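You operate a simulated robot arm through the tools that you are given. There is no shell and no other tool. Be economical: measure what you need, move in short steps, check, and stop when the job is done.

You run a simulated robot arm. Do the job below in one go: nothing can be reset, and whatever is moved stays where it is left.

TASK
Paste the white label square on top of the brown carton.
Fine: load the paste brush at the tin, coat the middle of the top, put the brush back, then lay the label on the paste. Set down upright: paste brush. A coat counts when it lies all over at full strength: go over it till it gets no stronger.

It is judged by the outcome, as a careful person would: the job done as asked, and still so three seconds after it is handed in. It fails if anything else is knocked over, pushed out of place, dropped, spilled or broken.

THE ROBOT
A 6-joint arm with a two-finger parallel gripper, fixed in place. Base frame: the origin is at the foot of the arm, x ahead of it, y to its left, z up. Units: m, degrees, N and s.
With the tool pointing down near the work surface it reaches from about 0.36 to 0.82 m from the base axis. Its first joint turns from -166.0 to 166.0 degrees. Payload 3.91 kg.
The tool frame sits at the grasp point between the pads (the TCP): z along the fingers, y along the line on which they close. The tips reach 0.03 m beyond it. The gripper opens to 0.11 m. The fingers are 0.02 m wide and 0.01 m thick; the gripper's body (0.048 by 0.112 m) begins 0.055 m behind the TCP.
Orientation is told as [roll, pitch, yaw] about the base's x, y, z axes, in that order, counted from this pose: with the fingers straight down and closing along the base's y, the tool's x points along the base's -x, its y along +y and its z along -z.

THE INTERFACE
- The arm moves only by the tool nudge_tool. Its argument "rows" is a list of rows, each an object of numbers (a shift or turn left out is 0, a gripper value left out holds the last): "dx", "dy", "dz": the shift along the tool's x, y, z in units of 150 mm (1.0 is 150 mm); "wx", "wy", "wz": the turn, a rotation vector about the tool's x, y, z in units of 90 degrees (1.0 is 90 degrees); "claw": the opening, from 0 (shut) to 1 (fully open). In form: [{"dx": .., "dy": .., "dz": .., "wx": .., "wy": .., "wz": .., "claw": ..}, ...]. A call has 1 to 12 rows; each row is the pose to reach, as a shift and turn from the pose commanded when the call began, along the tool's axes at that moment. A call with a number of a shift or a turn outside -1 to 1 is refused whole. A row lasts 0.2 s, in which the tool goes at most 0.05 m and 8.6 degrees; a call with a longer step from one row to the next is refused whole, and so is a gripper value outside its range. Where a pose cannot be reached the arm comes as near as it can. A force on the tool above 40 N (or 10 N above the force at the start of the call, whichever is more), or a blocked arm, ends the call early, and 0.2 s more pass. Each finger travels about 0.045 m/s and halts on what it meets, pressing with about 38 N; the grip force reading is that of the motor and also rises with nothing between the fingers. The clock runs only during rows and for 0.2 s after the last one: add rows that repeat a pose to give the fingers time. It gives the time, the measured TCP pose, the force on the tool (base axes), the opening and the grip force at its end, in the units of the frame above (readings bear some noise), with the torque about the TCP (base axes, N m) and any sound that the robot's microphone picked up.
- Cameras (640 x 400 px; columns grow to the right, rows downward): "scene" is fixed at [0.3973, -0.5002, 1.553]; the picture's right is [1.00, -0.01, 0.00], its down [-0.00, -0.31, -0.95] and it looks along [0.01, 0.95, -0.31] (base axes); focal length 311 px, centre (320, 200). "wrist" rides on the gripper at [0.077, 0.007, -0.114] in the tool frame; the picture's right is [-0.09, 1.00, 0.00], its down [-0.80, -0.07, -0.59] and it looks along [-0.59, -0.05, 0.80] (tool axes); focal length 270 px, centre (320, 200). There is no depth. A picture from a camera that has moved, and an enlarged one, comes with that camera's place and axes in the base frame and with its lens.
- camera(camera): a new picture of that camera. It takes no simulated time.
- lift_body(by): slides the trunk up (or, below 0, down) by that many m; the arm rides with it, the base frame stays. It gives what a move gives, with no picture.
- inspect(camera, box): a new picture of the part [left, top, right, bottom] of that camera's present view, enlarged. It takes no simulated time.
- job_done(): hands the job in; it is judged then, once.

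Work in short steps. Places have to be worked out from the pictures, the camera data and where the tool is seen: move nearer, look again, correct. Check each grasp and each placing, and mend what went wrong. You have 120 turns and 68 pictures in all, those below and enlarged ones among them. Open the gripper and draw the arm clear of the work before you hand the job in, unless the task says otherwise; then end with one line.

The tools are called by a JSON object that holds its "api" and its "payload". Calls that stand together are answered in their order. nudge_tool: Moves the arm, as the interface text tells. Its arguments: {"type":"object","properties":{"rows":{"type":"array","items":{"type":"object","properties":{"dx":{"type":"number"},"dy":{"type":"number"},"dz":{"type":"number"},"wx":{"type":"number"},"wy":{"type":"number"},"wz":{"type":"number"},"claw":{"type":"number"}}}}},"required":["rows"]} The other tools are called the same way: lift_body (by) slides the trunk up or down; camera (camera) takes a picture; inspect (camera, box) takes an enlarged picture of a part of a camera's view; job_done () hands the job in.

At the start:

```text
time_s: 0.0
tcp_pos: [0.1624, 0.4409, 1.3291]
ee_rot: [0.1, -0.1, 0.1]
force: [-0.6, 0.5, 0.3]
torque: [-0.02, -0.01, 0.02]
grip_width: 0.11
gripper_force: 0.1
trunk travel left (down, up): [-0.575, 0.035]
```

scene: 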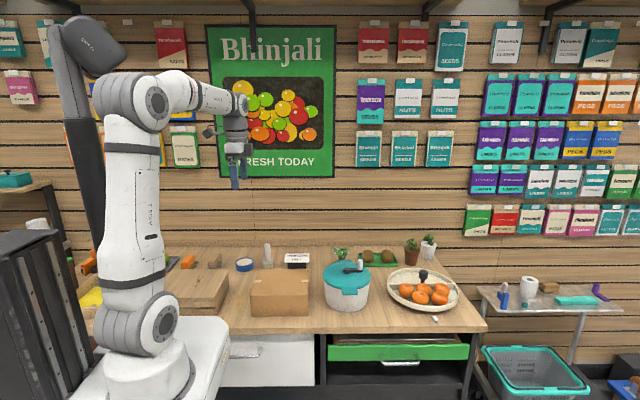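
wrist: 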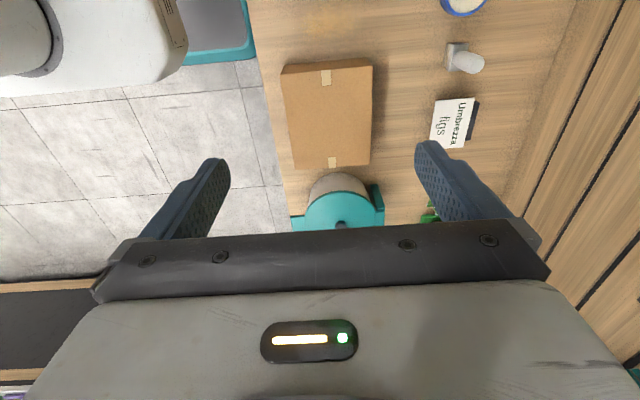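

I will enlarge the scene around the counter to find the carton, the paste tin, the brush and the label.

{"api": "inspect", "payload": {"camera": "scene", "box": [160, 230, 320, 330]}}

{"api": "inspect", "payload": {"camera": "scene", "box": [310, 230, 470, 330]}}

{"api": "inspect", "payload": {"camera": "wrist", "box": [240, 0, 560, 200]}}

```text
4.00 times, centred on (240, 280) of scene
camera zoom: at [0.3973, -0.5002, 1.553], right [1.0, -0.01, 0.0], down [0.0, -0.31, -0.95], along [0.01, 0.95, -0.31], focal length 1246 px, centre (640, -120)
```

zoom: 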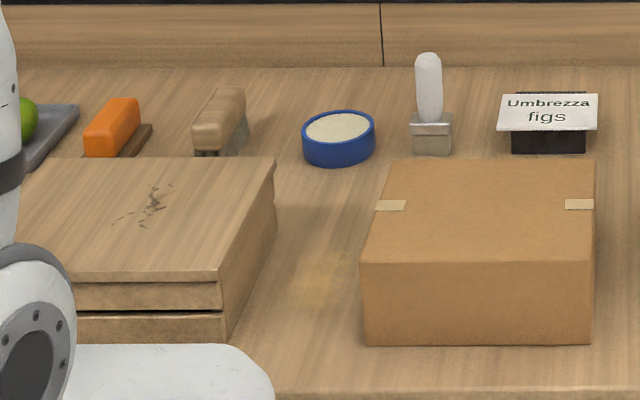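

```text
4.00 times, centred on (390, 280) of scene
camera zoom: at [0.3973, -0.5002, 1.553], right [1.0, -0.01, 0.0], down [0.0, -0.31, -0.95], along [0.01, 0.95, -0.31], focal length 1246 px, centre (40, -120)
```

zoom: 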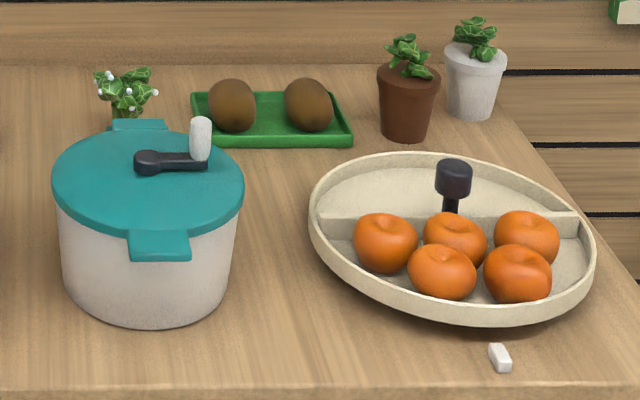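

```text
2.00 times, centred on (400, 100) of wrist
camera zoom: at [0.0846, 0.4483, 1.443], right [0.09, 1.0, 0.0], down [0.8, -0.07, 0.59], along [0.59, -0.05, -0.8], focal length 541 px, centre (160, 400)
```

zoom: 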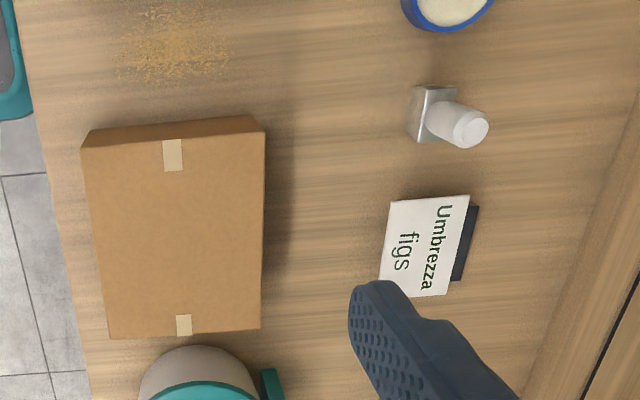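

Triangulating gives roughly: carton top centre (0.264, 0.45, 0.94), brush (0.19, 0.70), tin (0.095, 0.66) and label on a dark stand (0.31, 0.71). I'll bring the wrist camera nearer to refine these.

{"api": "nudge_tool", "payload": {"rows": [{"dx": 0.1, "dy": 0.2, "dz": 0.16}, {"dx": 0.2, "dy": 0.4, "dz": 0.32}, {"dx": 0.3, "dy": 0.6, "dz": 0.48}, {"dx": 0.4, "dy": 0.8, "dz": 0.64}, {"dx": 0.5, "dy": 1.0, "dz": 0.8}, {"dx": 0.5, "dy": 1.0, "dz": 0.8}]}}

{"api": "camera", "payload": {"camera": "wrist"}}

{"api": "inspect", "payload": {"camera": "scene", "box": [220, 230, 320, 292]}}

```text
time_s: 1.4
tcp_pos: [0.0852, 0.5908, 1.2107]
ee_rot: [0.2, 0.1, 0.1]
force: [0.7, 0.1, -0.3]
torque: [0.02, -0.02, 0.03]
grip_width: 0.1099
gripper_force: 0.1
trunk travel left (down, up): [-0.575, 0.035]
```

```text
62 pictures are left
camera wrist: at [0.0081, 0.5979, 1.3239], right [0.09, 1.0, 0.0], down [0.8, -0.07, 0.59], along [0.59, -0.05, -0.8], focal length 270 px, centre (320, 200)
```

wrist: 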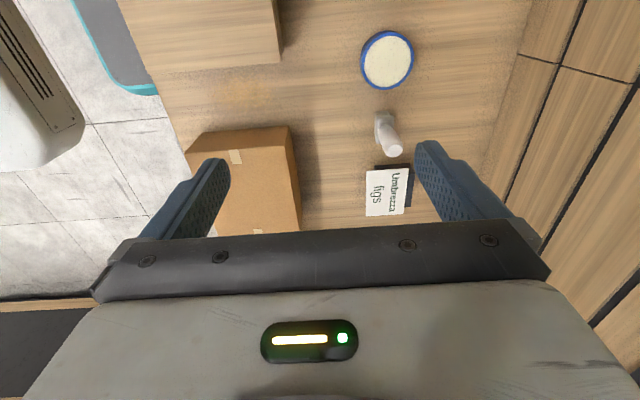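

```text
6.40 times, centred on (270, 261) of scene
camera zoom: at [0.3973, -0.5002, 1.553], right [1.0, -0.01, 0.0], down [0.0, -0.31, -0.95], along [0.01, 0.95, -0.31], focal length 1993 px, centre (640, -190)
```

zoom: 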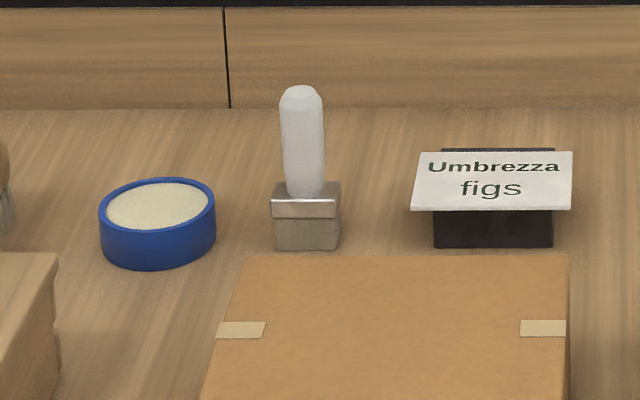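

Second triangulation puts the brush handle top at (0.188, 0.694, 0.971) and the counter near z 0.858. I'll go directly above the brush, well clear, and look down the fingers.

{"api": "nudge_tool", "payload": {"rows": [{"dx": -0.137, "dy": 0.137, "dz": 0.17}, {"dx": -0.274, "dy": 0.274, "dz": 0.34}, {"dx": -0.411, "dy": 0.411, "dz": 0.51}, {"dx": -0.548, "dy": 0.548, "dz": 0.68}, {"dx": -0.687, "dy": 0.687, "dz": 0.85}, {"dx": -0.687, "dy": 0.687, "dz": 0.85}]}}

{"api": "camera", "payload": {"camera": "wrist"}}

{"api": "camera", "payload": {"camera": "scene"}}

```text
time_s: 2.8
tcp_pos: [0.1893, 0.6954, 1.081]
ee_rot: [0.0, 0.0, 0.1]
force: [0.0, -0.1, -0.3]
torque: [-0.02, 0.0, -0.03]
grip_width: 0.1101
gripper_force: 0.1
trunk travel left (down, up): [-0.575, 0.035]
```

```text
60 pictures are left
camera wrist: at [0.1119, 0.7021, 1.1958], right [0.09, 1.0, 0.0], down [0.8, -0.07, 0.59], along [0.59, -0.05, -0.8], focal length 270 px, centre (320, 200)
```

wrist: 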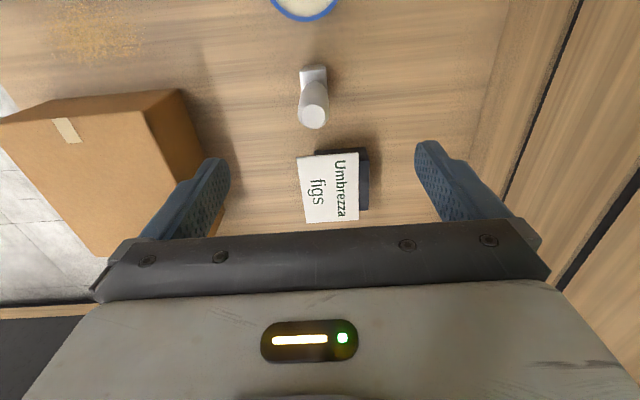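

```text
59 pictures are left
```

scene: 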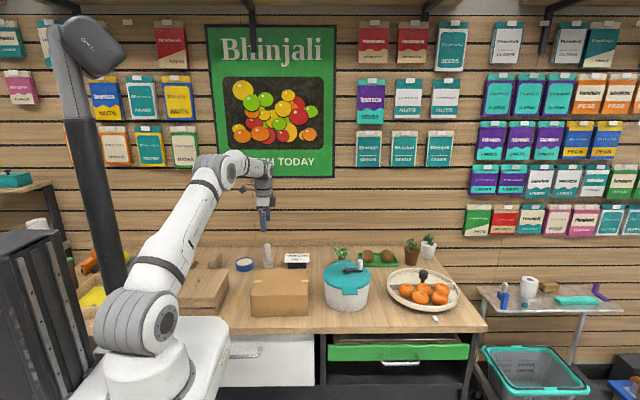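

The handle is centred at about (0.189, 0.691). I'll partly close and descend around it to TCP z ≈ 0.933.

{"api": "nudge_tool", "payload": {"rows": [{"dy": -0.03, "dz": 0.0, "claw": 0.5}, {"dy": -0.03, "dz": 0.1, "claw": 0.5}, {"dy": -0.03, "dz": 0.2, "claw": 0.5}, {"dy": -0.03, "dz": 0.4, "claw": 0.5}, {"dy": -0.03, "dz": 0.6, "claw": 0.5}, {"dy": -0.03, "dz": 0.75, "claw": 0.5}, {"dy": -0.03, "dz": 0.88, "claw": 0.5}, {"dy": -0.03, "dz": 0.98, "claw": 0.5}, {"dy": -0.03, "dz": 0.98, "claw": 0.5}]}}

{"api": "camera", "payload": {"camera": "wrist"}}

```text
time_s: 4.8
tcp_pos: [0.189, 0.6909, 0.9326]
ee_rot: [0.0, 0.0, 0.1]
force: [0.0, 0.5, -0.4]
torque: [0.0, 0.02, 0.01]
grip_width: 0.0549
gripper_force: 0.0
trunk travel left (down, up): [-0.575, 0.035]
```

```text
58 pictures are left
camera wrist: at [0.1123, 0.6969, 1.0479], right [0.09, 1.0, 0.0], down [0.8, -0.07, 0.59], along [0.59, -0.05, -0.8], focal length 270 px, centre (320, 200)
```

wrist: 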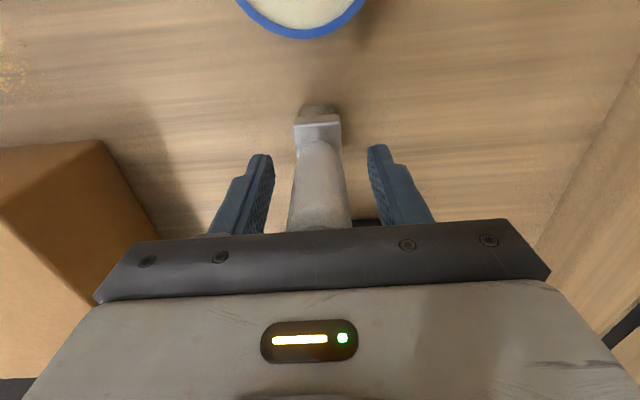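

The handle stands centred between the fingers, with the ferrule below the tips. Closing now.

{"api": "nudge_tool", "payload": {"rows": [{"claw": 0.0}, {"claw": 0.0}, {"claw": 0.0}, {"claw": 0.0}, {"claw": 0.0}]}}

{"api": "camera", "payload": {"camera": "wrist"}}

```text
time_s: 6.0
tcp_pos: [0.1902, 0.6913, 0.9336]
ee_rot: [0.0, 0.0, 0.1]
force: [-0.1, -1.1, 0.0]
torque: [-0.05, 0.04, -0.01]
grip_width: 0.027
gripper_force: 37.7
trunk travel left (down, up): [-0.575, 0.035]
```

```text
57 pictures are left
camera wrist: at [0.1124, 0.6969, 1.048], right [0.09, 1.0, 0.0], down [0.8, -0.07, 0.59], along [0.59, -0.05, -0.8], focal length 270 px, centre (320, 200)
```

wrist: 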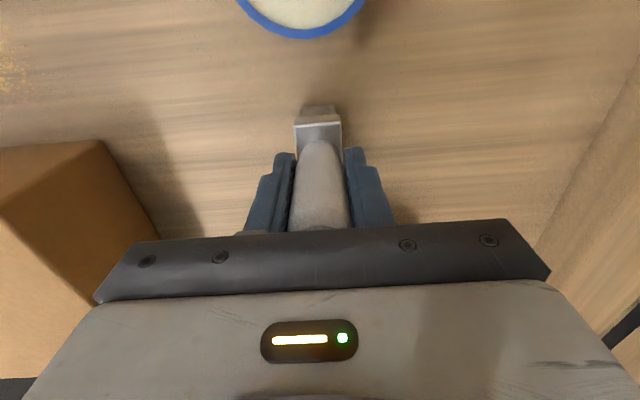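

Brush is held (27 mm, 38 N). I lift it 90 mm and carry it over the tin, whose centre I triangulate at about (0.088, 0.690), rim z ≈ 0.886.

{"api": "nudge_tool", "payload": {"rows": [{"dz": -0.1}, {"dz": -0.25}, {"dz": -0.45}, {"dz": -0.6}, {"dx": 0.2, "dz": -0.6}, {"dx": 0.4, "dz": -0.6}, {"dx": 0.6, "dz": -0.6}, {"dx": 0.677, "dz": -0.6}, {"dx": 0.677, "dz": -0.6}]}}

{"api": "camera", "payload": {"camera": "wrist"}}

{"api": "inspect", "payload": {"camera": "scene", "box": [190, 210, 318, 290]}}

```text
time_s: 8.0
tcp_pos: [0.0861, 0.6897, 1.0232]
ee_rot: [0.0, 0.0, 0.0]
force: [0.8, 0.6, -1.9]
torque: [-0.01, 0.0, 0.01]
grip_width: 0.0269
gripper_force: 38.3
trunk travel left (down, up): [-0.575, 0.035]
```

```text
56 pictures are left
camera wrist: at [0.0101, 0.6969, 1.1382], right [0.09, 1.0, 0.0], down [0.8, -0.07, 0.59], along [0.59, -0.05, -0.8], focal length 270 px, centre (320, 200)
```

wrist: 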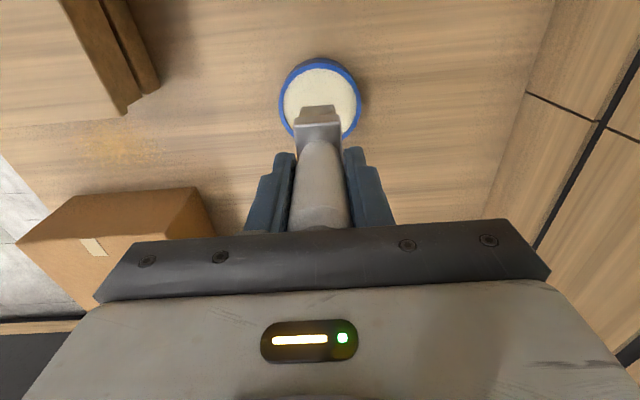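

```text
5.00 times, centred on (254, 250) of scene
camera zoom: at [0.3973, -0.5002, 1.553], right [1.0, -0.01, 0.0], down [0.0, -0.31, -0.95], along [0.01, 0.95, -0.31], focal length 1557 px, centre (650, -50)
```

zoom: 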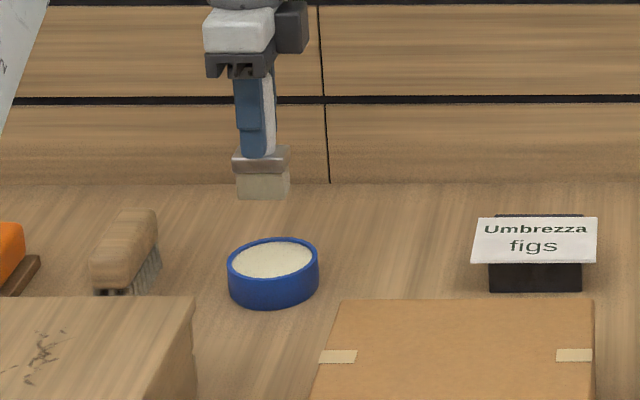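

Brush is centred over the tin within a few mm. I'll lower until the bristles dip into the paste (bristle tip about 75 mm below the TCP).

{"api": "nudge_tool", "payload": {"rows": [{"dz": 0.15}, {"dz": 0.3}, {"dz": 0.4}, {"dz": 0.45}, {"dz": 0.48}, {"dz": 0.48}]}}

{"api": "inspect", "payload": {"camera": "scene", "box": [210, 230, 274, 270]}}

```text
time_s: 9.3
tcp_pos: [0.0867, 0.692, 0.961]
ee_rot: [0.9, -0.1, 0.1]
force: [-0.2, -1.5, 16.0]
torque: [-0.31, 0.06, 0.0]
grip_width: 0.0272
gripper_force: 37.9
trunk travel left (down, up): [-0.575, 0.035]
stopped in row 6: the force on the tool passed its limit at 44 N (the readings are from after the stop); the commanded pose is now the measured one
```

```text
10.00 times, centred on (242, 250) of scene
camera zoom: at [0.3973, -0.5002, 1.553], right [1.0, -0.01, 0.0], down [0.0, -0.31, -0.95], along [0.01, 0.95, -0.31], focal length 3114 px, centre (1100, -300)
```

zoom: 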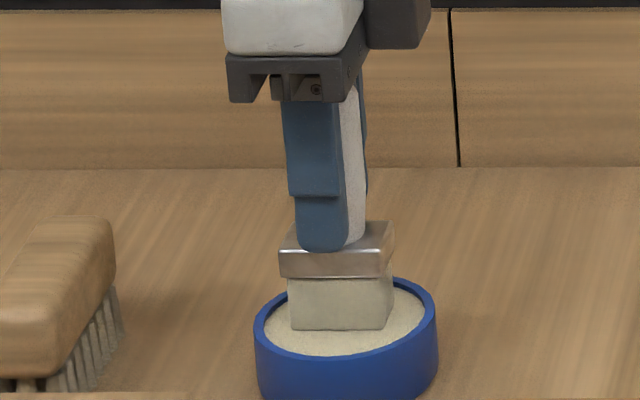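

Contact with the paste surface at TCP z 0.961 (bristle tip about 0.885). I'll raise it and check whether the bristles are loaded.

{"api": "nudge_tool", "payload": {"rows": [{"dz": -0.03}, {"dz": -0.15}, {"dz": -0.35}, {"dz": -0.5}, {"dz": -0.5}]}}

{"api": "inspect", "payload": {"camera": "scene", "box": [210, 220, 274, 260]}}

{"api": "inspect", "payload": {"camera": "wrist", "box": [240, 40, 400, 140]}}

```text
time_s: 10.6
tcp_pos: [0.0872, 0.6926, 1.0322]
ee_rot: [0.4, 0.0, 0.1]
force: [-0.3, 0.6, -1.5]
torque: [0.03, -0.03, -0.03]
grip_width: 0.0273
gripper_force: 38.4
trunk travel left (down, up): [-0.575, 0.035]
```

```text
10.00 times, centred on (242, 240) of scene
camera zoom: at [0.3973, -0.5002, 1.553], right [1.0, -0.01, 0.0], down [0.0, -0.31, -0.95], along [0.01, 0.95, -0.31], focal length 3114 px, centre (1100, -200)
```

zoom: 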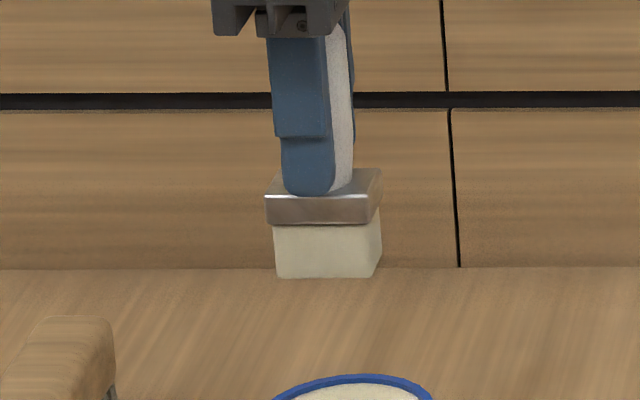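

```text
4.00 times, centred on (320, 90) of wrist
camera zoom: at [0.0107, 0.6977, 1.1468], right [0.09, 1.0, 0.01], down [0.8, -0.07, 0.59], along [0.59, -0.04, -0.8], focal length 1081 px, centre (320, 640)
```

zoom: 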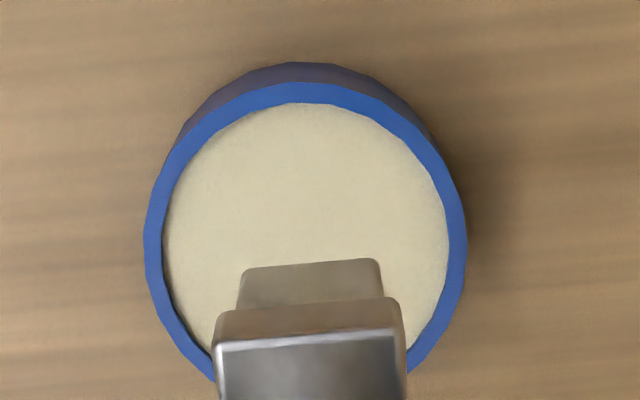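

The bristles now look cream, as loaded. I move up and over toward the carton, whose top I estimate spans x 0.18–0.367, y 0.375–0.535 at z ≈ 0.939.

{"api": "nudge_tool", "payload": {"rows": [{"dz": -0.2, "wx": 0.0044}, {"dx": -0.15, "dy": -0.2, "dz": -0.25, "wx": 0.0044}, {"dx": -0.3, "dy": -0.4, "dz": -0.25, "wx": 0.0044}, {"dx": -0.45, "dy": -0.6, "dz": -0.25, "wx": 0.0044}, {"dx": -0.6, "dy": -0.8, "dz": -0.25, "wx": 0.0044}, {"dx": -0.75, "dy": -1.0, "dz": -0.25, "wx": 0.0044}, {"dx": -0.9, "dy": -1.0, "dz": -0.25, "wx": 0.0044}]}}

{"api": "nudge_tool", "payload": {"rows": [{"dx": -0.15, "dy": -0.2}, {"dx": -0.3, "dy": -0.4}, {"dx": -0.33, "dy": -0.587}, {"dx": -0.33, "dy": -0.587}]}}

{"api": "camera", "payload": {"camera": "wrist"}}

{"api": "inspect", "payload": {"camera": "scene", "box": [230, 230, 326, 290]}}

```text
time_s: 12.2
tcp_pos: [0.2242, 0.5418, 1.0677]
ee_rot: [0.1, 0.0, 0.0]
force: [0.2, -0.7, -0.6]
torque: [-0.01, -0.03, -0.03]
grip_width: 0.0271
gripper_force: 37.7
trunk travel left (down, up): [-0.575, 0.035]
```

```text
time_s: 13.2
tcp_pos: [0.2741, 0.4532, 1.0672]
ee_rot: [0.1, 0.1, 0.2]
force: [-0.3, 0.4, -0.4]
torque: [0.04, -0.01, -0.03]
grip_width: 0.0271
gripper_force: 38.3
trunk travel left (down, up): [-0.575, 0.035]
```

```text
51 pictures are left
camera wrist: at [0.1968, 0.4596, 1.1825], right [0.09, 1.0, 0.0], down [0.8, -0.07, 0.59], along [0.59, -0.05, -0.8], focal length 270 px, centre (320, 200)
```

wrist: 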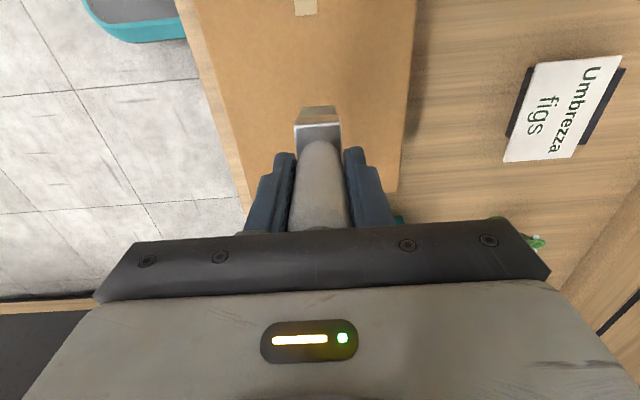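

```text
6.67 times, centred on (278, 260) of scene
camera zoom: at [0.3973, -0.5002, 1.553], right [1.0, -0.01, 0.0], down [0.0, -0.31, -0.95], along [0.01, 0.95, -0.31], focal length 2076 px, centre (600, -200)
```

zoom: 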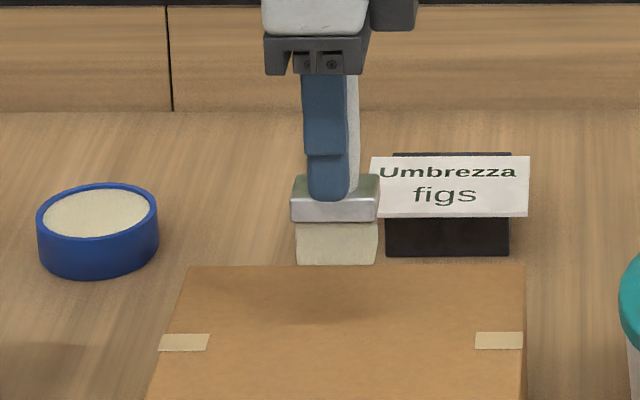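

Tapes place the carton centre at about (0.273, 0.450) with its edges along x and y. I lower in small steps to find light contact in the middle.

{"api": "nudge_tool", "payload": {"rows": [{"dy": -0.02, "dz": 0.12}, {"dy": -0.02, "dz": 0.24}, {"dy": -0.02, "dz": 0.3}, {"dy": -0.02, "dz": 0.313}, {"dy": -0.02, "dz": 0.313}]}}

{"api": "nudge_tool", "payload": {"rows": [{"dz": 0.01}, {"dz": 0.02}, {"dz": 0.02}]}}

{"api": "inspect", "payload": {"camera": "scene", "box": [230, 240, 326, 300]}}

```text
time_s: 14.3
tcp_pos: [0.2729, 0.4511, 1.0215]
ee_rot: [0.1, 0.1, 0.1]
force: [0.2, 0.2, -1.4]
torque: [-0.02, -0.01, -0.02]
grip_width: 0.0271
gripper_force: 38.6
trunk travel left (down, up): [-0.575, 0.035]
```

```text
time_s: 15.2
tcp_pos: [0.2735, 0.4501, 1.0175]
ee_rot: [0.1, 0.0, 0.1]
force: [0.7, 0.6, -0.3]
torque: [0.01, 0.03, -0.01]
grip_width: 0.0269
gripper_force: 38.2
trunk travel left (down, up): [-0.575, 0.035]
```

```text
6.67 times, centred on (278, 270) of scene
camera zoom: at [0.3973, -0.5002, 1.553], right [1.0, -0.01, 0.0], down [0.0, -0.31, -0.95], along [0.01, 0.95, -0.31], focal length 2076 px, centre (600, -267)
```

zoom: 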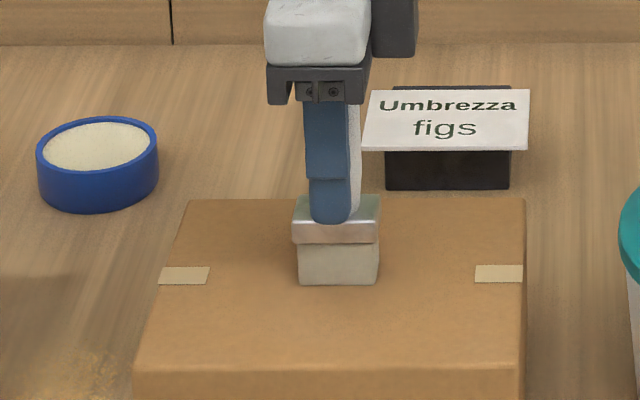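

No contact force yet; I keep lowering in small steps.

{"api": "nudge_tool", "payload": {"rows": [{"dz": 0.008}, {"dz": 0.016}, {"dz": 0.024}, {"dz": 0.03}, {"dz": 0.03}]}}

```text
time_s: 16.2
tcp_pos: [0.2719, 0.4514, 1.0181]
ee_rot: [0.6, -0.3, 0.1]
force: [-4.0, -6.3, 16.9]
torque: [-0.69, 0.52, 0.0]
grip_width: 0.0273
gripper_force: 38.1
trunk travel left (down, up): [-0.575, 0.035]
stopped in row 5: the force on the tool passed its limit at 42 N (the readings are from after the stop); the commanded pose is now the measured one
```

Contact is at TCP z ≈ 1.0175, at roughly 10 N per mm. I'll level the tool and make a test stroke along x with light pressure, then lift and look.

{"api": "nudge_tool", "payload": {"rows": [{"dz": 0.004, "wx": 0.0067, "wy": 0.0033}, {"dx": -0.08, "dz": 0.006, "wx": 0.0067, "wy": 0.0033}, {"dx": -0.16, "dz": 0.006, "wx": 0.0067, "wy": 0.0033}, {"dx": -0.23, "dz": 0.006, "wx": 0.0067, "wy": 0.0033}, {"dx": -0.1, "dz": 0.006, "wx": 0.0067, "wy": 0.0033}, {"dx": 0.0, "dz": 0.006, "wx": 0.0067, "wy": 0.0033}, {"dx": 0.1, "dz": 0.006, "wx": 0.0067, "wy": 0.0033}, {"dx": 0.23, "dz": 0.006, "wx": 0.0067, "wy": 0.0033}, {"dx": 0.1, "dz": 0.006, "wx": 0.0067, "wy": 0.0033}, {"dx": 0.0, "dz": 0.006, "wx": 0.0067, "wy": 0.0033}]}}

{"api": "inspect", "payload": {"camera": "scene", "box": [230, 240, 326, 300]}}

```text
time_s: 18.4
tcp_pos: [0.2717, 0.4517, 1.015]
ee_rot: [-0.2, 0.0, 0.1]
force: [-7.6, -1.4, 14.9]
torque: [0.02, 0.42, 0.0]
grip_width: 0.027
gripper_force: 37.5
trunk travel left (down, up): [-0.575, 0.035]
```

```text
6.67 times, centred on (278, 270) of scene
camera zoom: at [0.3973, -0.5002, 1.553], right [1.0, -0.01, 0.0], down [0.0, -0.31, -0.95], along [0.01, 0.95, -0.31], focal length 2076 px, centre (600, -267)
```

zoom: 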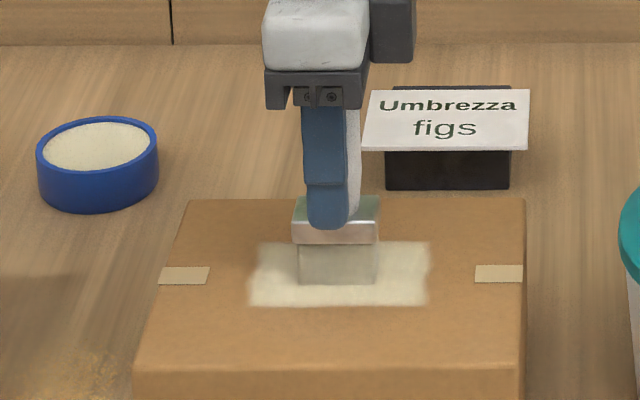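

The coat shows clearly and covers x 0.224–0.318, y 0.423–0.483. I go over it with offset passes so that it exceeds the label's footprint of about 0.106 × 0.08.

{"api": "nudge_tool", "payload": {"rows": [{"dx": -0.13, "dy": 0.07}, {"dx": -0.27, "dy": 0.14}, {"dx": -0.09, "dy": 0.14}, {"dx": 0.09, "dy": 0.14}, {"dx": 0.27, "dy": 0.14}, {"dx": 0.27, "dy": 0.0}, {"dx": 0.27, "dy": -0.14}, {"dx": 0.09, "dy": -0.14}, {"dx": -0.09, "dy": -0.14}, {"dx": -0.27, "dy": -0.14}, {"dx": -0.27, "dy": 0.0}, {"dx": 0.0, "dy": 0.0}]}}

{"api": "inspect", "payload": {"camera": "scene", "box": [230, 240, 326, 300]}}

```text
time_s: 21.0
tcp_pos: [0.2723, 0.4523, 1.0164]
ee_rot: [-0.2, 0.0, 0.1]
force: [-4.2, -2.4, 8.7]
torque: [-0.06, 0.04, 0.02]
grip_width: 0.0271
gripper_force: 37.6
trunk travel left (down, up): [-0.575, 0.035]
```

```text
6.67 times, centred on (278, 270) of scene
camera zoom: at [0.3973, -0.5002, 1.553], right [1.0, -0.01, 0.0], down [0.0, -0.31, -0.95], along [0.01, 0.95, -0.31], focal length 2076 px, centre (600, -267)
```

zoom: 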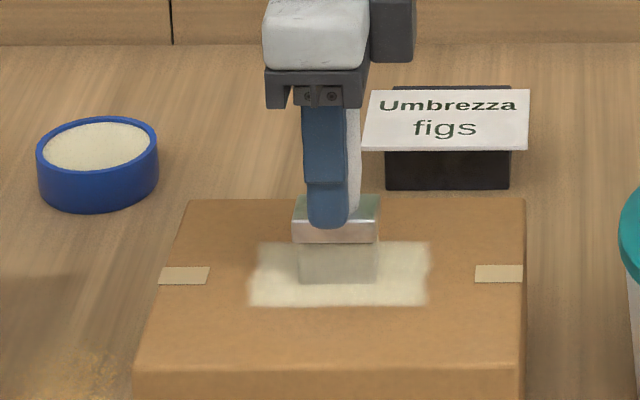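

The visible patch kept the same outline, so it seems to be a fixed area of about 0.094 × 0.06. I make one more full pass and then lift to compare its strength.

{"api": "nudge_tool", "payload": {"rows": [{"dx": -0.13, "dy": 0.07}, {"dx": -0.27, "dy": 0.14}, {"dx": -0.09, "dy": 0.14}, {"dx": 0.09, "dy": 0.14}, {"dx": 0.27, "dy": 0.14}, {"dx": 0.27, "dy": 0.0}, {"dx": 0.27, "dy": -0.14}, {"dx": 0.09, "dy": -0.14}, {"dx": -0.09, "dy": -0.14}, {"dx": -0.27, "dy": -0.14}, {"dx": -0.27, "dy": 0.0}, {"dx": 0.0, "dy": 0.0}]}}

{"api": "nudge_tool", "payload": {"rows": [{"dz": -0.1}, {"dz": -0.3}, {"dz": -0.6}, {"dy": 0.3, "dz": -0.6}, {"dy": 0.6, "dz": -0.6}, {"dy": 0.9, "dz": -0.6}, {"dy": 0.9, "dz": -0.6}]}}

{"api": "inspect", "payload": {"camera": "scene", "box": [230, 240, 326, 300]}}

```text
time_s: 23.6
tcp_pos: [0.2726, 0.4526, 1.0163]
ee_rot: [0.1, 0.0, 0.1]
force: [-0.2, 0.7, -1.5]
torque: [0.04, 0.01, -0.06]
grip_width: 0.0272
gripper_force: 37.7
trunk travel left (down, up): [-0.575, 0.035]
```

```text
time_s: 25.2
tcp_pos: [0.2738, 0.5888, 1.1065]
ee_rot: [0.0, 0.1, 0.1]
force: [-0.2, 0.8, -0.7]
torque: [0.01, -0.01, 0.03]
grip_width: 0.0273
gripper_force: 38.1
trunk travel left (down, up): [-0.575, 0.035]
```

```text
6.67 times, centred on (278, 270) of scene
camera zoom: at [0.3973, -0.5002, 1.553], right [1.0, -0.01, 0.0], down [0.0, -0.31, -0.95], along [0.01, 0.95, -0.31], focal length 2076 px, centre (600, -267)
```

zoom: 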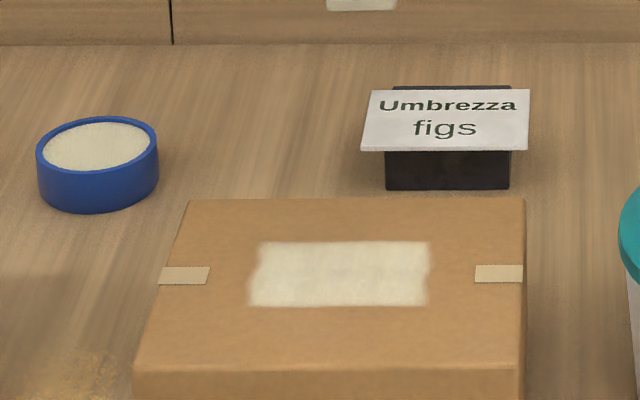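

The patch is even in outline. I enlarge it to check for weak spots.

{"api": "inspect", "payload": {"camera": "scene", "box": [262, 272, 302, 297]}}

```text
16.00 times, centred on (282, 284) of scene
camera zoom: at [0.3973, -0.5002, 1.553], right [1.0, -0.01, 0.0], down [0.0, -0.31, -0.95], along [0.01, 0.95, -0.31], focal length 4982 px, centre (928, -1152)
```

zoom: 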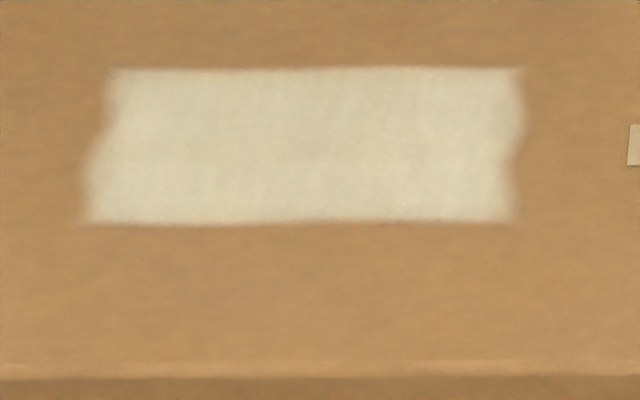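

It looks even, but force had dropped to nothing at the end of the second pass (brush slid slightly in the grip). I return for another pass with verified contact and compare strength.

{"api": "nudge_tool", "payload": {"rows": [{"dy": -0.3}, {"dy": -0.6}, {"dy": -0.9}, {"dy": -0.91, "dz": 0.3}, {"dy": -0.91, "dz": 0.5}, {"dy": -0.91, "dz": 0.59}, {"dy": -0.91, "dz": 0.605}, {"dy": -0.91, "dz": 0.61}, {"dy": -0.91, "dz": 0.61}]}}

```text
time_s: 27.2
tcp_pos: [0.2743, 0.4497, 1.0158]
ee_rot: [0.0, -0.1, 0.1]
force: [0.8, -1.6, 12.9]
torque: [-0.07, 0.01, 0.01]
grip_width: 0.0271
gripper_force: 37.8
trunk travel left (down, up): [-0.575, 0.035]
```

Contact at 13 N; now a full slow pass.

{"api": "nudge_tool", "payload": {"rows": [{"dx": -0.13, "dy": 0.08, "dz": 0.002}, {"dx": -0.24, "dy": 0.14, "dz": 0.002}, {"dx": -0.08, "dy": 0.14, "dz": 0.004}, {"dx": 0.08, "dy": 0.14, "dz": 0.004}, {"dx": 0.24, "dy": 0.14, "dz": 0.004}, {"dx": 0.24, "dy": 0.0, "dz": 0.004}, {"dx": 0.08, "dy": 0.0, "dz": 0.005}, {"dx": -0.08, "dy": 0.0, "dz": 0.005}, {"dx": -0.24, "dy": 0.0, "dz": 0.005}, {"dx": -0.24, "dy": -0.14, "dz": 0.005}]}}

{"api": "nudge_tool", "payload": {"rows": [{"dx": 0.16, "dz": 0.001}, {"dx": 0.32, "dz": 0.001}, {"dx": 0.48, "dz": 0.002}, {"dx": 0.48, "dy": 0.14, "dz": 0.002}, {"dx": 0.32, "dy": 0.14, "dz": 0.002}, {"dx": 0.16, "dy": 0.14, "dz": 0.002}, {"dx": 0.24, "dy": 0.14, "dz": 0.002}]}}

{"api": "nudge_tool", "payload": {"rows": [{"dz": -0.1}, {"dz": -0.3}, {"dz": -0.6}, {"dy": 0.3, "dz": -0.6}, {"dy": 0.6, "dz": -0.6}, {"dy": 0.9, "dz": -0.6}, {"dy": 0.9, "dz": -0.6}]}}

{"api": "inspect", "payload": {"camera": "scene", "box": [262, 272, 302, 297]}}

```text
time_s: 28.8
tcp_pos: [0.2572, 0.4489, 1.0153]
ee_rot: [-0.1, 0.3, 0.1]
force: [-3.3, -4.6, 19.3]
torque: [-0.31, -0.13, -0.09]
grip_width: 0.0273
gripper_force: 38.0
trunk travel left (down, up): [-0.575, 0.035]
stopped in row 8: the force on the tool passed its limit at 42 N (the readings are from after the stop); the commanded pose is now the measured one
```

```text
time_s: 29.7
tcp_pos: [0.1845, 0.4536, 1.0149]
ee_rot: [-0.5, 0.2, 0.1]
force: [0.4, -8.1, 18.4]
torque: [-0.3, -0.18, -0.09]
grip_width: 0.027
gripper_force: 38.4
trunk travel left (down, up): [-0.575, 0.035]
stopped in row 4: the force on the tool passed its limit at 43 N (the readings are from after the stop); the commanded pose is now the measured one
```

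```text
time_s: 31.3
tcp_pos: [0.1855, 0.5932, 1.1017]
ee_rot: [-0.3, 0.3, 0.0]
force: [0.8, 0.3, -2.0]
torque: [-0.04, -0.02, 0.0]
grip_width: 0.027
gripper_force: 38.1
trunk travel left (down, up): [-0.575, 0.035]
```

```text
16.00 times, centred on (282, 284) of scene
camera zoom: at [0.3973, -0.5002, 1.553], right [1.0, -0.01, 0.0], down [0.0, -0.31, -0.95], along [0.01, 0.95, -0.31], focal length 4982 px, centre (928, -1152)
```

zoom: 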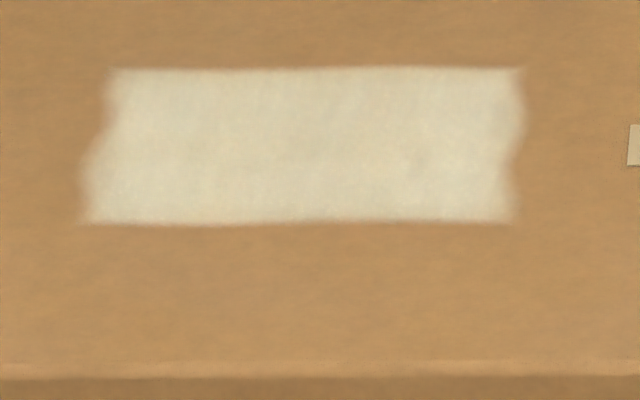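

Strength looks nearly unchanged, with one faint spot near the right. I'll reload at the tin and give one more gentle pass; first over the tin and down lightly.

{"api": "nudge_tool", "payload": {"rows": [{"dx": 0.2, "dy": 0.2, "wx": -0.0033, "wy": -0.0033}, {"dx": 0.4, "dy": 0.4, "wx": -0.0033, "wy": -0.0033}, {"dx": 0.663, "dy": 0.61, "wx": -0.0033, "wy": -0.0033}, {"dx": 0.663, "dy": 0.647, "dz": 0.2, "wx": -0.0033, "wy": -0.0033}, {"dx": 0.663, "dy": 0.647, "dz": 0.45, "wx": -0.0033, "wy": -0.0033}, {"dx": 0.663, "dy": 0.647, "dz": 0.7, "wx": -0.0033, "wy": -0.0033}, {"dx": 0.663, "dy": 0.647, "dz": 0.85, "wx": -0.0033, "wy": -0.0033}, {"dx": 0.663, "dy": 0.647, "dz": 0.92, "wx": -0.0033, "wy": -0.0033}, {"dx": 0.663, "dy": 0.647, "dz": 0.935, "wx": -0.0033, "wy": -0.0033}, {"dx": 0.663, "dy": 0.647, "dz": 0.945, "wx": -0.0033, "wy": -0.0033}, {"dx": 0.663, "dy": 0.647, "dz": 0.945, "wx": -0.0033, "wy": -0.0033}]}}

```text
refused: row 3 steps farther than a row can; nothing moved
```

{"api": "nudge_tool", "payload": {"rows": [{"dx": 0.22, "dy": 0.21, "wx": -0.0033, "wy": -0.0033}, {"dx": 0.44, "dy": 0.42, "wx": -0.0033, "wy": -0.0033}, {"dx": 0.65, "dy": 0.63, "wx": -0.0033, "wy": -0.0033}, {"dx": 0.663, "dy": 0.647, "dz": 0.2, "wx": -0.0033, "wy": -0.0033}, {"dx": 0.663, "dy": 0.647, "dz": 0.45, "wx": -0.0033, "wy": -0.0033}, {"dx": 0.663, "dy": 0.647, "dz": 0.7, "wx": -0.0033, "wy": -0.0033}, {"dx": 0.663, "dy": 0.647, "dz": 0.85, "wx": -0.0033, "wy": -0.0033}, {"dx": 0.663, "dy": 0.647, "dz": 0.92, "wx": -0.0033, "wy": -0.0033}, {"dx": 0.663, "dy": 0.647, "dz": 0.935, "wx": -0.0033, "wy": -0.0033}, {"dx": 0.663, "dy": 0.647, "dz": 0.945, "wx": -0.0033, "wy": -0.0033}, {"dx": 0.663, "dy": 0.647, "dz": 0.945, "wx": -0.0033, "wy": -0.0033}]}}

{"api": "inspect", "payload": {"camera": "scene", "box": [210, 230, 274, 270]}}

```text
time_s: 33.7
tcp_pos: [0.0843, 0.6866, 0.9594]
ee_rot: [-0.1, 0.0, 0.0]
force: [0.6, 0.5, -2.1]
torque: [0.02, 0.01, -0.02]
grip_width: 0.0271
gripper_force: 37.8
trunk travel left (down, up): [-0.575, 0.035]
```

```text
10.00 times, centred on (242, 250) of scene
camera zoom: at [0.3973, -0.5002, 1.553], right [1.0, -0.01, 0.0], down [0.0, -0.31, -0.95], along [0.01, 0.95, -0.31], focal length 3114 px, centre (1100, -300)
```

zoom: 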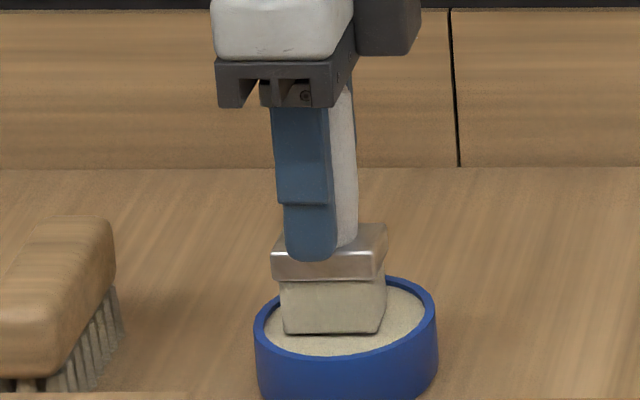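

The bristles are just above the paste with no force yet; I lower a couple more mm.

{"api": "nudge_tool", "payload": {"rows": [{"dz": 0.006}, {"dz": 0.012}, {"dz": 0.017}, {"dz": 0.017}]}}

```text
time_s: 34.7
tcp_pos: [0.0836, 0.6866, 0.9582]
ee_rot: [-0.2, 0.0, 0.1]
force: [-0.3, -1.4, 2.4]
torque: [0.01, 0.06, 0.03]
grip_width: 0.027
gripper_force: 37.9
trunk travel left (down, up): [-0.575, 0.035]
```

Light contact reloads it. Now lift and return above the patch.

{"api": "nudge_tool", "payload": {"rows": [{"dz": -0.2}, {"dz": -0.5}, {"dz": -0.8}, {"dx": -0.2, "dy": -0.25, "dz": -0.8}, {"dx": -0.4, "dy": -0.5, "dz": -0.8}, {"dx": -0.6, "dy": -0.75, "dz": -0.8}, {"dx": -0.8, "dy": -1.0, "dz": -0.8}, {"dx": -0.8, "dy": -1.0, "dz": -0.8}]}}

{"api": "nudge_tool", "payload": {"rows": [{"dx": -0.2, "dy": -0.25}, {"dx": -0.4, "dy": -0.5}, {"dx": -0.45, "dy": -0.573}, {"dx": -0.45, "dy": -0.573, "dz": 0.15}, {"dx": -0.45, "dy": -0.573, "dz": 0.3}, {"dx": -0.45, "dy": -0.573, "dz": 0.38}, {"dx": -0.45, "dy": -0.573, "dz": 0.4}, {"dx": -0.45, "dy": -0.573, "dz": 0.4}]}}

```text
time_s: 36.5
tcp_pos: [0.2037, 0.5392, 1.0776]
ee_rot: [-0.2, 0.1, 0.1]
force: [-0.4, 0.2, -1.8]
torque: [-0.02, 0.01, 0.01]
grip_width: 0.0271
gripper_force: 37.6
trunk travel left (down, up): [-0.575, 0.035]
```

```text
time_s: 38.3
tcp_pos: [0.2734, 0.4516, 1.0179]
ee_rot: [-0.2, 0.0, 0.1]
force: [-0.1, -0.3, -1.3]
torque: [0.0, 0.01, 0.02]
grip_width: 0.0272
gripper_force: 37.9
trunk travel left (down, up): [-0.575, 0.035]
```

Just above contact. I sweep with a light press (about 1 mm command overlap).

{"api": "nudge_tool", "payload": {"rows": [{"dz": 0.02}, {"dx": -0.11, "dy": 0.07, "dz": 0.02}, {"dx": -0.22, "dy": 0.12, "dz": 0.02}, {"dx": -0.08, "dy": 0.12, "dz": 0.02}, {"dx": 0.08, "dy": 0.12, "dz": 0.02}, {"dx": 0.22, "dy": 0.12, "dz": 0.02}, {"dx": 0.22, "dy": 0.0, "dz": 0.02}, {"dx": 0.08, "dy": 0.0, "dz": 0.02}, {"dx": -0.08, "dy": 0.0, "dz": 0.02}, {"dx": -0.22, "dy": 0.0, "dz": 0.02}]}}

```text
time_s: 40.5
tcp_pos: [0.3074, 0.452, 1.0149]
ee_rot: [-0.2, 0.0, 0.1]
force: [0.4, 0.4, 0.8]
torque: [0.03, -0.06, -0.02]
grip_width: 0.027
gripper_force: 38.2
trunk travel left (down, up): [-0.575, 0.035]
```

Contact is very light; I press 0.7 mm more and cover the front and middle lines.

{"api": "nudge_tool", "payload": {"rows": [{"dz": 0.006}, {"dy": -0.12, "dz": 0.006}, {"dx": 0.14, "dy": -0.12, "dz": 0.006}, {"dx": 0.3, "dy": -0.12, "dz": 0.006}, {"dx": 0.44, "dy": -0.12, "dz": 0.006}, {"dx": 0.44, "dy": 0.0, "dz": 0.006}, {"dx": 0.3, "dy": 0.0, "dz": 0.006}, {"dx": 0.14, "dy": 0.0, "dz": 0.006}, {"dx": 0.0, "dy": 0.0, "dz": 0.006}, {"dx": 0.0, "dy": 0.12, "dz": 0.006}, {"dx": 0.14, "dy": 0.12, "dz": 0.006}, {"dx": 0.22, "dy": 0.12, "dz": 0.006}]}}

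```text
time_s: 43.1
tcp_pos: [0.273, 0.469, 1.0146]
ee_rot: [-0.1, 0.0, 0.1]
force: [6.7, 1.0, 14.2]
torque: [0.13, -0.32, 0.01]
grip_width: 0.0271
gripper_force: 37.5
trunk travel left (down, up): [-0.575, 0.035]
```

Good steady contact at 14 N. I finish the back-left part, then lift clear in the next call and compare.

{"api": "nudge_tool", "payload": {"rows": [{"dx": 0.11}, {"dx": 0.22}, {"dx": 0.22, "dy": -0.24}, {"dx": 0.0, "dy": -0.24}, {"dx": -0.22, "dy": -0.24}, {"dx": -0.22, "dy": -0.24, "dz": -0.15}]}}

{"api": "nudge_tool", "payload": {"rows": [{"dz": -0.2}, {"dz": -0.45}, {"dy": 0.3, "dz": -0.5}, {"dy": 0.6, "dz": -0.5}, {"dy": 0.9, "dz": -0.5}, {"dy": 0.9, "dz": -0.5}]}}

{"api": "inspect", "payload": {"camera": "scene", "box": [262, 272, 302, 297]}}

```text
time_s: 44.5
tcp_pos: [0.305, 0.4332, 1.0365]
ee_rot: [-0.2, 0.0, 0.1]
force: [-1.0, -0.2, -1.1]
torque: [0.04, -0.03, -0.02]
grip_width: 0.027
gripper_force: 38.1
trunk travel left (down, up): [-0.575, 0.035]
```

```text
time_s: 45.9
tcp_pos: [0.305, 0.5702, 1.1118]
ee_rot: [-0.2, -0.1, 0.0]
force: [0.0, 0.2, -1.5]
torque: [0.0, 0.0, -0.02]
grip_width: 0.0269
gripper_force: 38.1
trunk travel left (down, up): [-0.575, 0.035]
```

```text
16.00 times, centred on (282, 284) of scene
camera zoom: at [0.3973, -0.5002, 1.553], right [1.0, -0.01, 0.0], down [0.0, -0.31, -0.95], along [0.01, 0.95, -0.31], focal length 4982 px, centre (928, -1152)
```

zoom: 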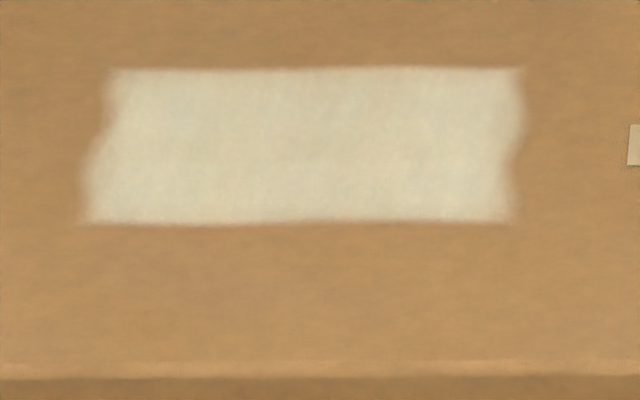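

The coat is even and has stopped getting stronger. Now I carry the brush back over its original spot (0.1895, 0.691).

{"api": "nudge_tool", "payload": {"rows": [{"dx": 0.2, "dy": 0.2, "wx": -0.0022}, {"dx": 0.4, "dy": 0.4, "wx": -0.0022}, {"dx": 0.6, "dy": 0.6, "wx": -0.0022}, {"dx": 0.77, "dy": 0.807, "wx": -0.0022}, {"dx": 0.77, "dy": 0.807, "dz": 0.25, "wx": -0.0022}, {"dx": 0.77, "dy": 0.807, "dz": 0.5, "wx": -0.0022}, {"dx": 0.77, "dy": 0.807, "dz": 0.75, "wx": -0.0022}, {"dx": 0.77, "dy": 0.807, "dz": 0.95, "wx": -0.0022}, {"dx": 0.77, "dy": 0.807, "dz": 0.95, "wx": -0.0022}]}}

{"api": "inspect", "payload": {"camera": "scene", "box": [220, 220, 316, 280]}}

```text
time_s: 47.9
tcp_pos: [0.1906, 0.6887, 0.9665]
ee_rot: [0.0, 0.0, 0.0]
force: [0.3, -0.1, -1.1]
torque: [-0.02, 0.01, -0.02]
grip_width: 0.0269
gripper_force: 38.0
trunk travel left (down, up): [-0.575, 0.035]
```

```text
6.67 times, centred on (268, 250) of scene
camera zoom: at [0.3973, -0.5002, 1.553], right [1.0, -0.01, 0.0], down [0.0, -0.31, -0.95], along [0.01, 0.95, -0.31], focal length 2076 px, centre (667, -133)
```

zoom: 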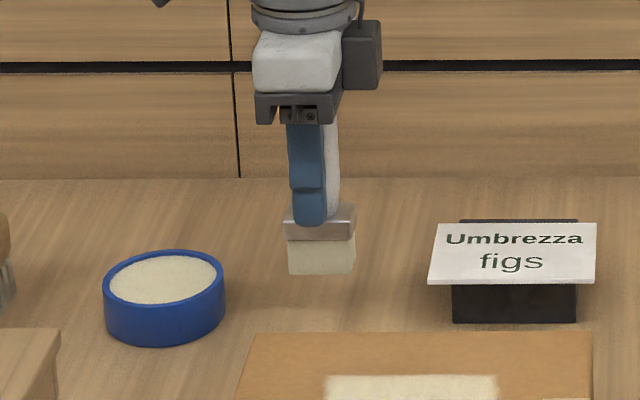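

The spot is clear and the brush upright. I lower gently to the counter (contact expected near TCP z 0.931).

{"api": "nudge_tool", "payload": {"rows": [{"dz": 0.08}, {"dz": 0.16}, {"dz": 0.2}, {"dz": 0.225}, {"dz": 0.235}, {"dz": 0.242}, {"dz": 0.242}]}}

```text
time_s: 49.5
tcp_pos: [0.1892, 0.6888, 0.9325]
ee_rot: [0.0, 0.0, 0.1]
force: [0.1, -0.2, -1.5]
torque: [-0.02, -0.01, 0.01]
grip_width: 0.0271
gripper_force: 38.0
trunk travel left (down, up): [-0.575, 0.035]
```

{"api": "nudge_tool", "payload": {"rows": [{"dz": 0.006}, {"dz": 0.012}, {"dz": 0.018}, {"dz": 0.018}]}}

```text
time_s: 50.5
tcp_pos: [0.1901, 0.6901, 0.9301]
ee_rot: [0.0, 0.0, 0.3]
force: [0.1, -0.1, 2.1]
torque: [-0.05, 0.04, 0.01]
grip_width: 0.0272
gripper_force: 38.2
trunk travel left (down, up): [-0.575, 0.035]
```

Light contact (about 3–4 N) at z 0.930: the brush stands on the counter. I open to 0.5 and check before rising.

{"api": "nudge_tool", "payload": {"rows": [{"claw": 0.3}, {"claw": 0.4}, {"claw": 0.5}, {"claw": 0.5}, {"claw": 0.5}]}}

{"api": "camera", "payload": {"camera": "wrist"}}

```text
time_s: 51.7
tcp_pos: [0.1894, 0.6894, 0.9298]
ee_rot: [-0.1, -0.1, 0.2]
force: [-1.0, 0.1, 0.4]
torque: [0.01, 0.0, -0.02]
grip_width: 0.0548
gripper_force: 0.1
trunk travel left (down, up): [-0.575, 0.035]
```

```text
40 pictures are left
camera wrist: at [0.1128, 0.696, 1.0442], right [0.09, 1.0, 0.0], down [0.8, -0.07, 0.59], along [0.59, -0.05, -0.8], focal length 270 px, centre (320, 200)
```

wrist: 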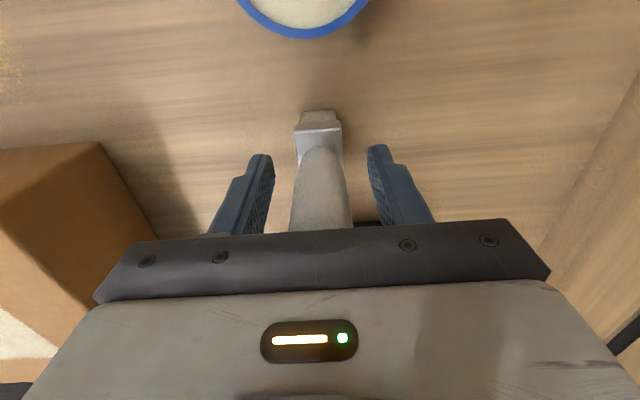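

The brush stands free. I rise straight up, then move to view the label from above.

{"api": "nudge_tool", "payload": {"rows": [{"dz": -0.1}, {"dz": -0.3}, {"dz": -0.5}, {"dz": -0.75}, {"dz": -1.0}, {"dz": -1.0}]}}

{"api": "nudge_tool", "payload": {"rows": [{"dx": -0.25, "dy": 0.04, "claw": 1}, {"dx": -0.5, "dy": 0.08, "claw": 1}, {"dx": -0.75, "dy": 0.12, "claw": 1}, {"dx": -0.75, "dy": 0.14, "claw": 1}, {"dx": -0.75, "dy": 0.14, "claw": 1}]}}

{"api": "inspect", "payload": {"camera": "wrist", "box": [200, 20, 440, 170]}}

{"api": "inspect", "payload": {"camera": "scene", "box": [250, 240, 330, 290]}}

```text
time_s: 53.1
tcp_pos: [0.1912, 0.6904, 1.0799]
ee_rot: [0.1, -0.1, 0.1]
force: [-0.6, 0.1, -0.2]
torque: [-0.02, 0.0, 0.01]
grip_width: 0.0548
gripper_force: 0.0
trunk travel left (down, up): [-0.575, 0.035]
```

```text
time_s: 54.3
tcp_pos: [0.3036, 0.7115, 1.0793]
ee_rot: [0.0, 0.0, 0.1]
force: [0.1, -0.1, -0.5]
torque: [0.02, 0.03, -0.01]
grip_width: 0.1097
gripper_force: 0.0
trunk travel left (down, up): [-0.575, 0.035]
```

```text
2.67 times, centred on (320, 95) of wrist
camera zoom: at [0.2263, 0.7172, 1.1939], right [0.09, 1.0, 0.0], down [0.8, -0.07, 0.59], along [0.59, -0.05, -0.8], focal length 721 px, centre (320, 480)
```

zoom: 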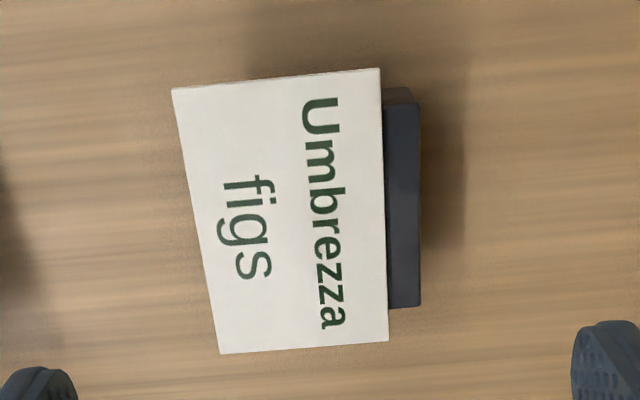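

```text
8.00 times, centred on (290, 265) of scene
camera zoom: at [0.3973, -0.5002, 1.553], right [1.0, -0.01, 0.0], down [0.0, -0.31, -0.95], along [0.01, 0.95, -0.31], focal length 2491 px, centre (560, -320)
```

zoom: 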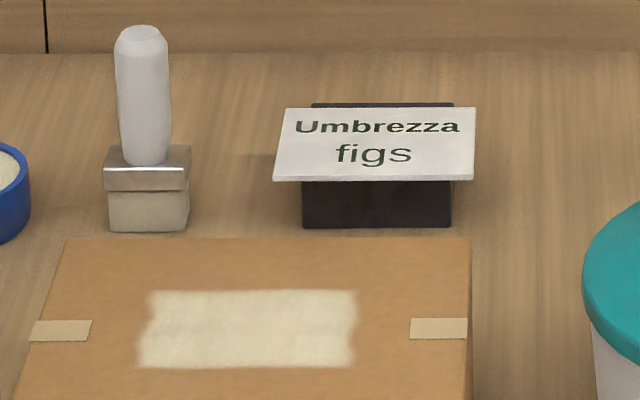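

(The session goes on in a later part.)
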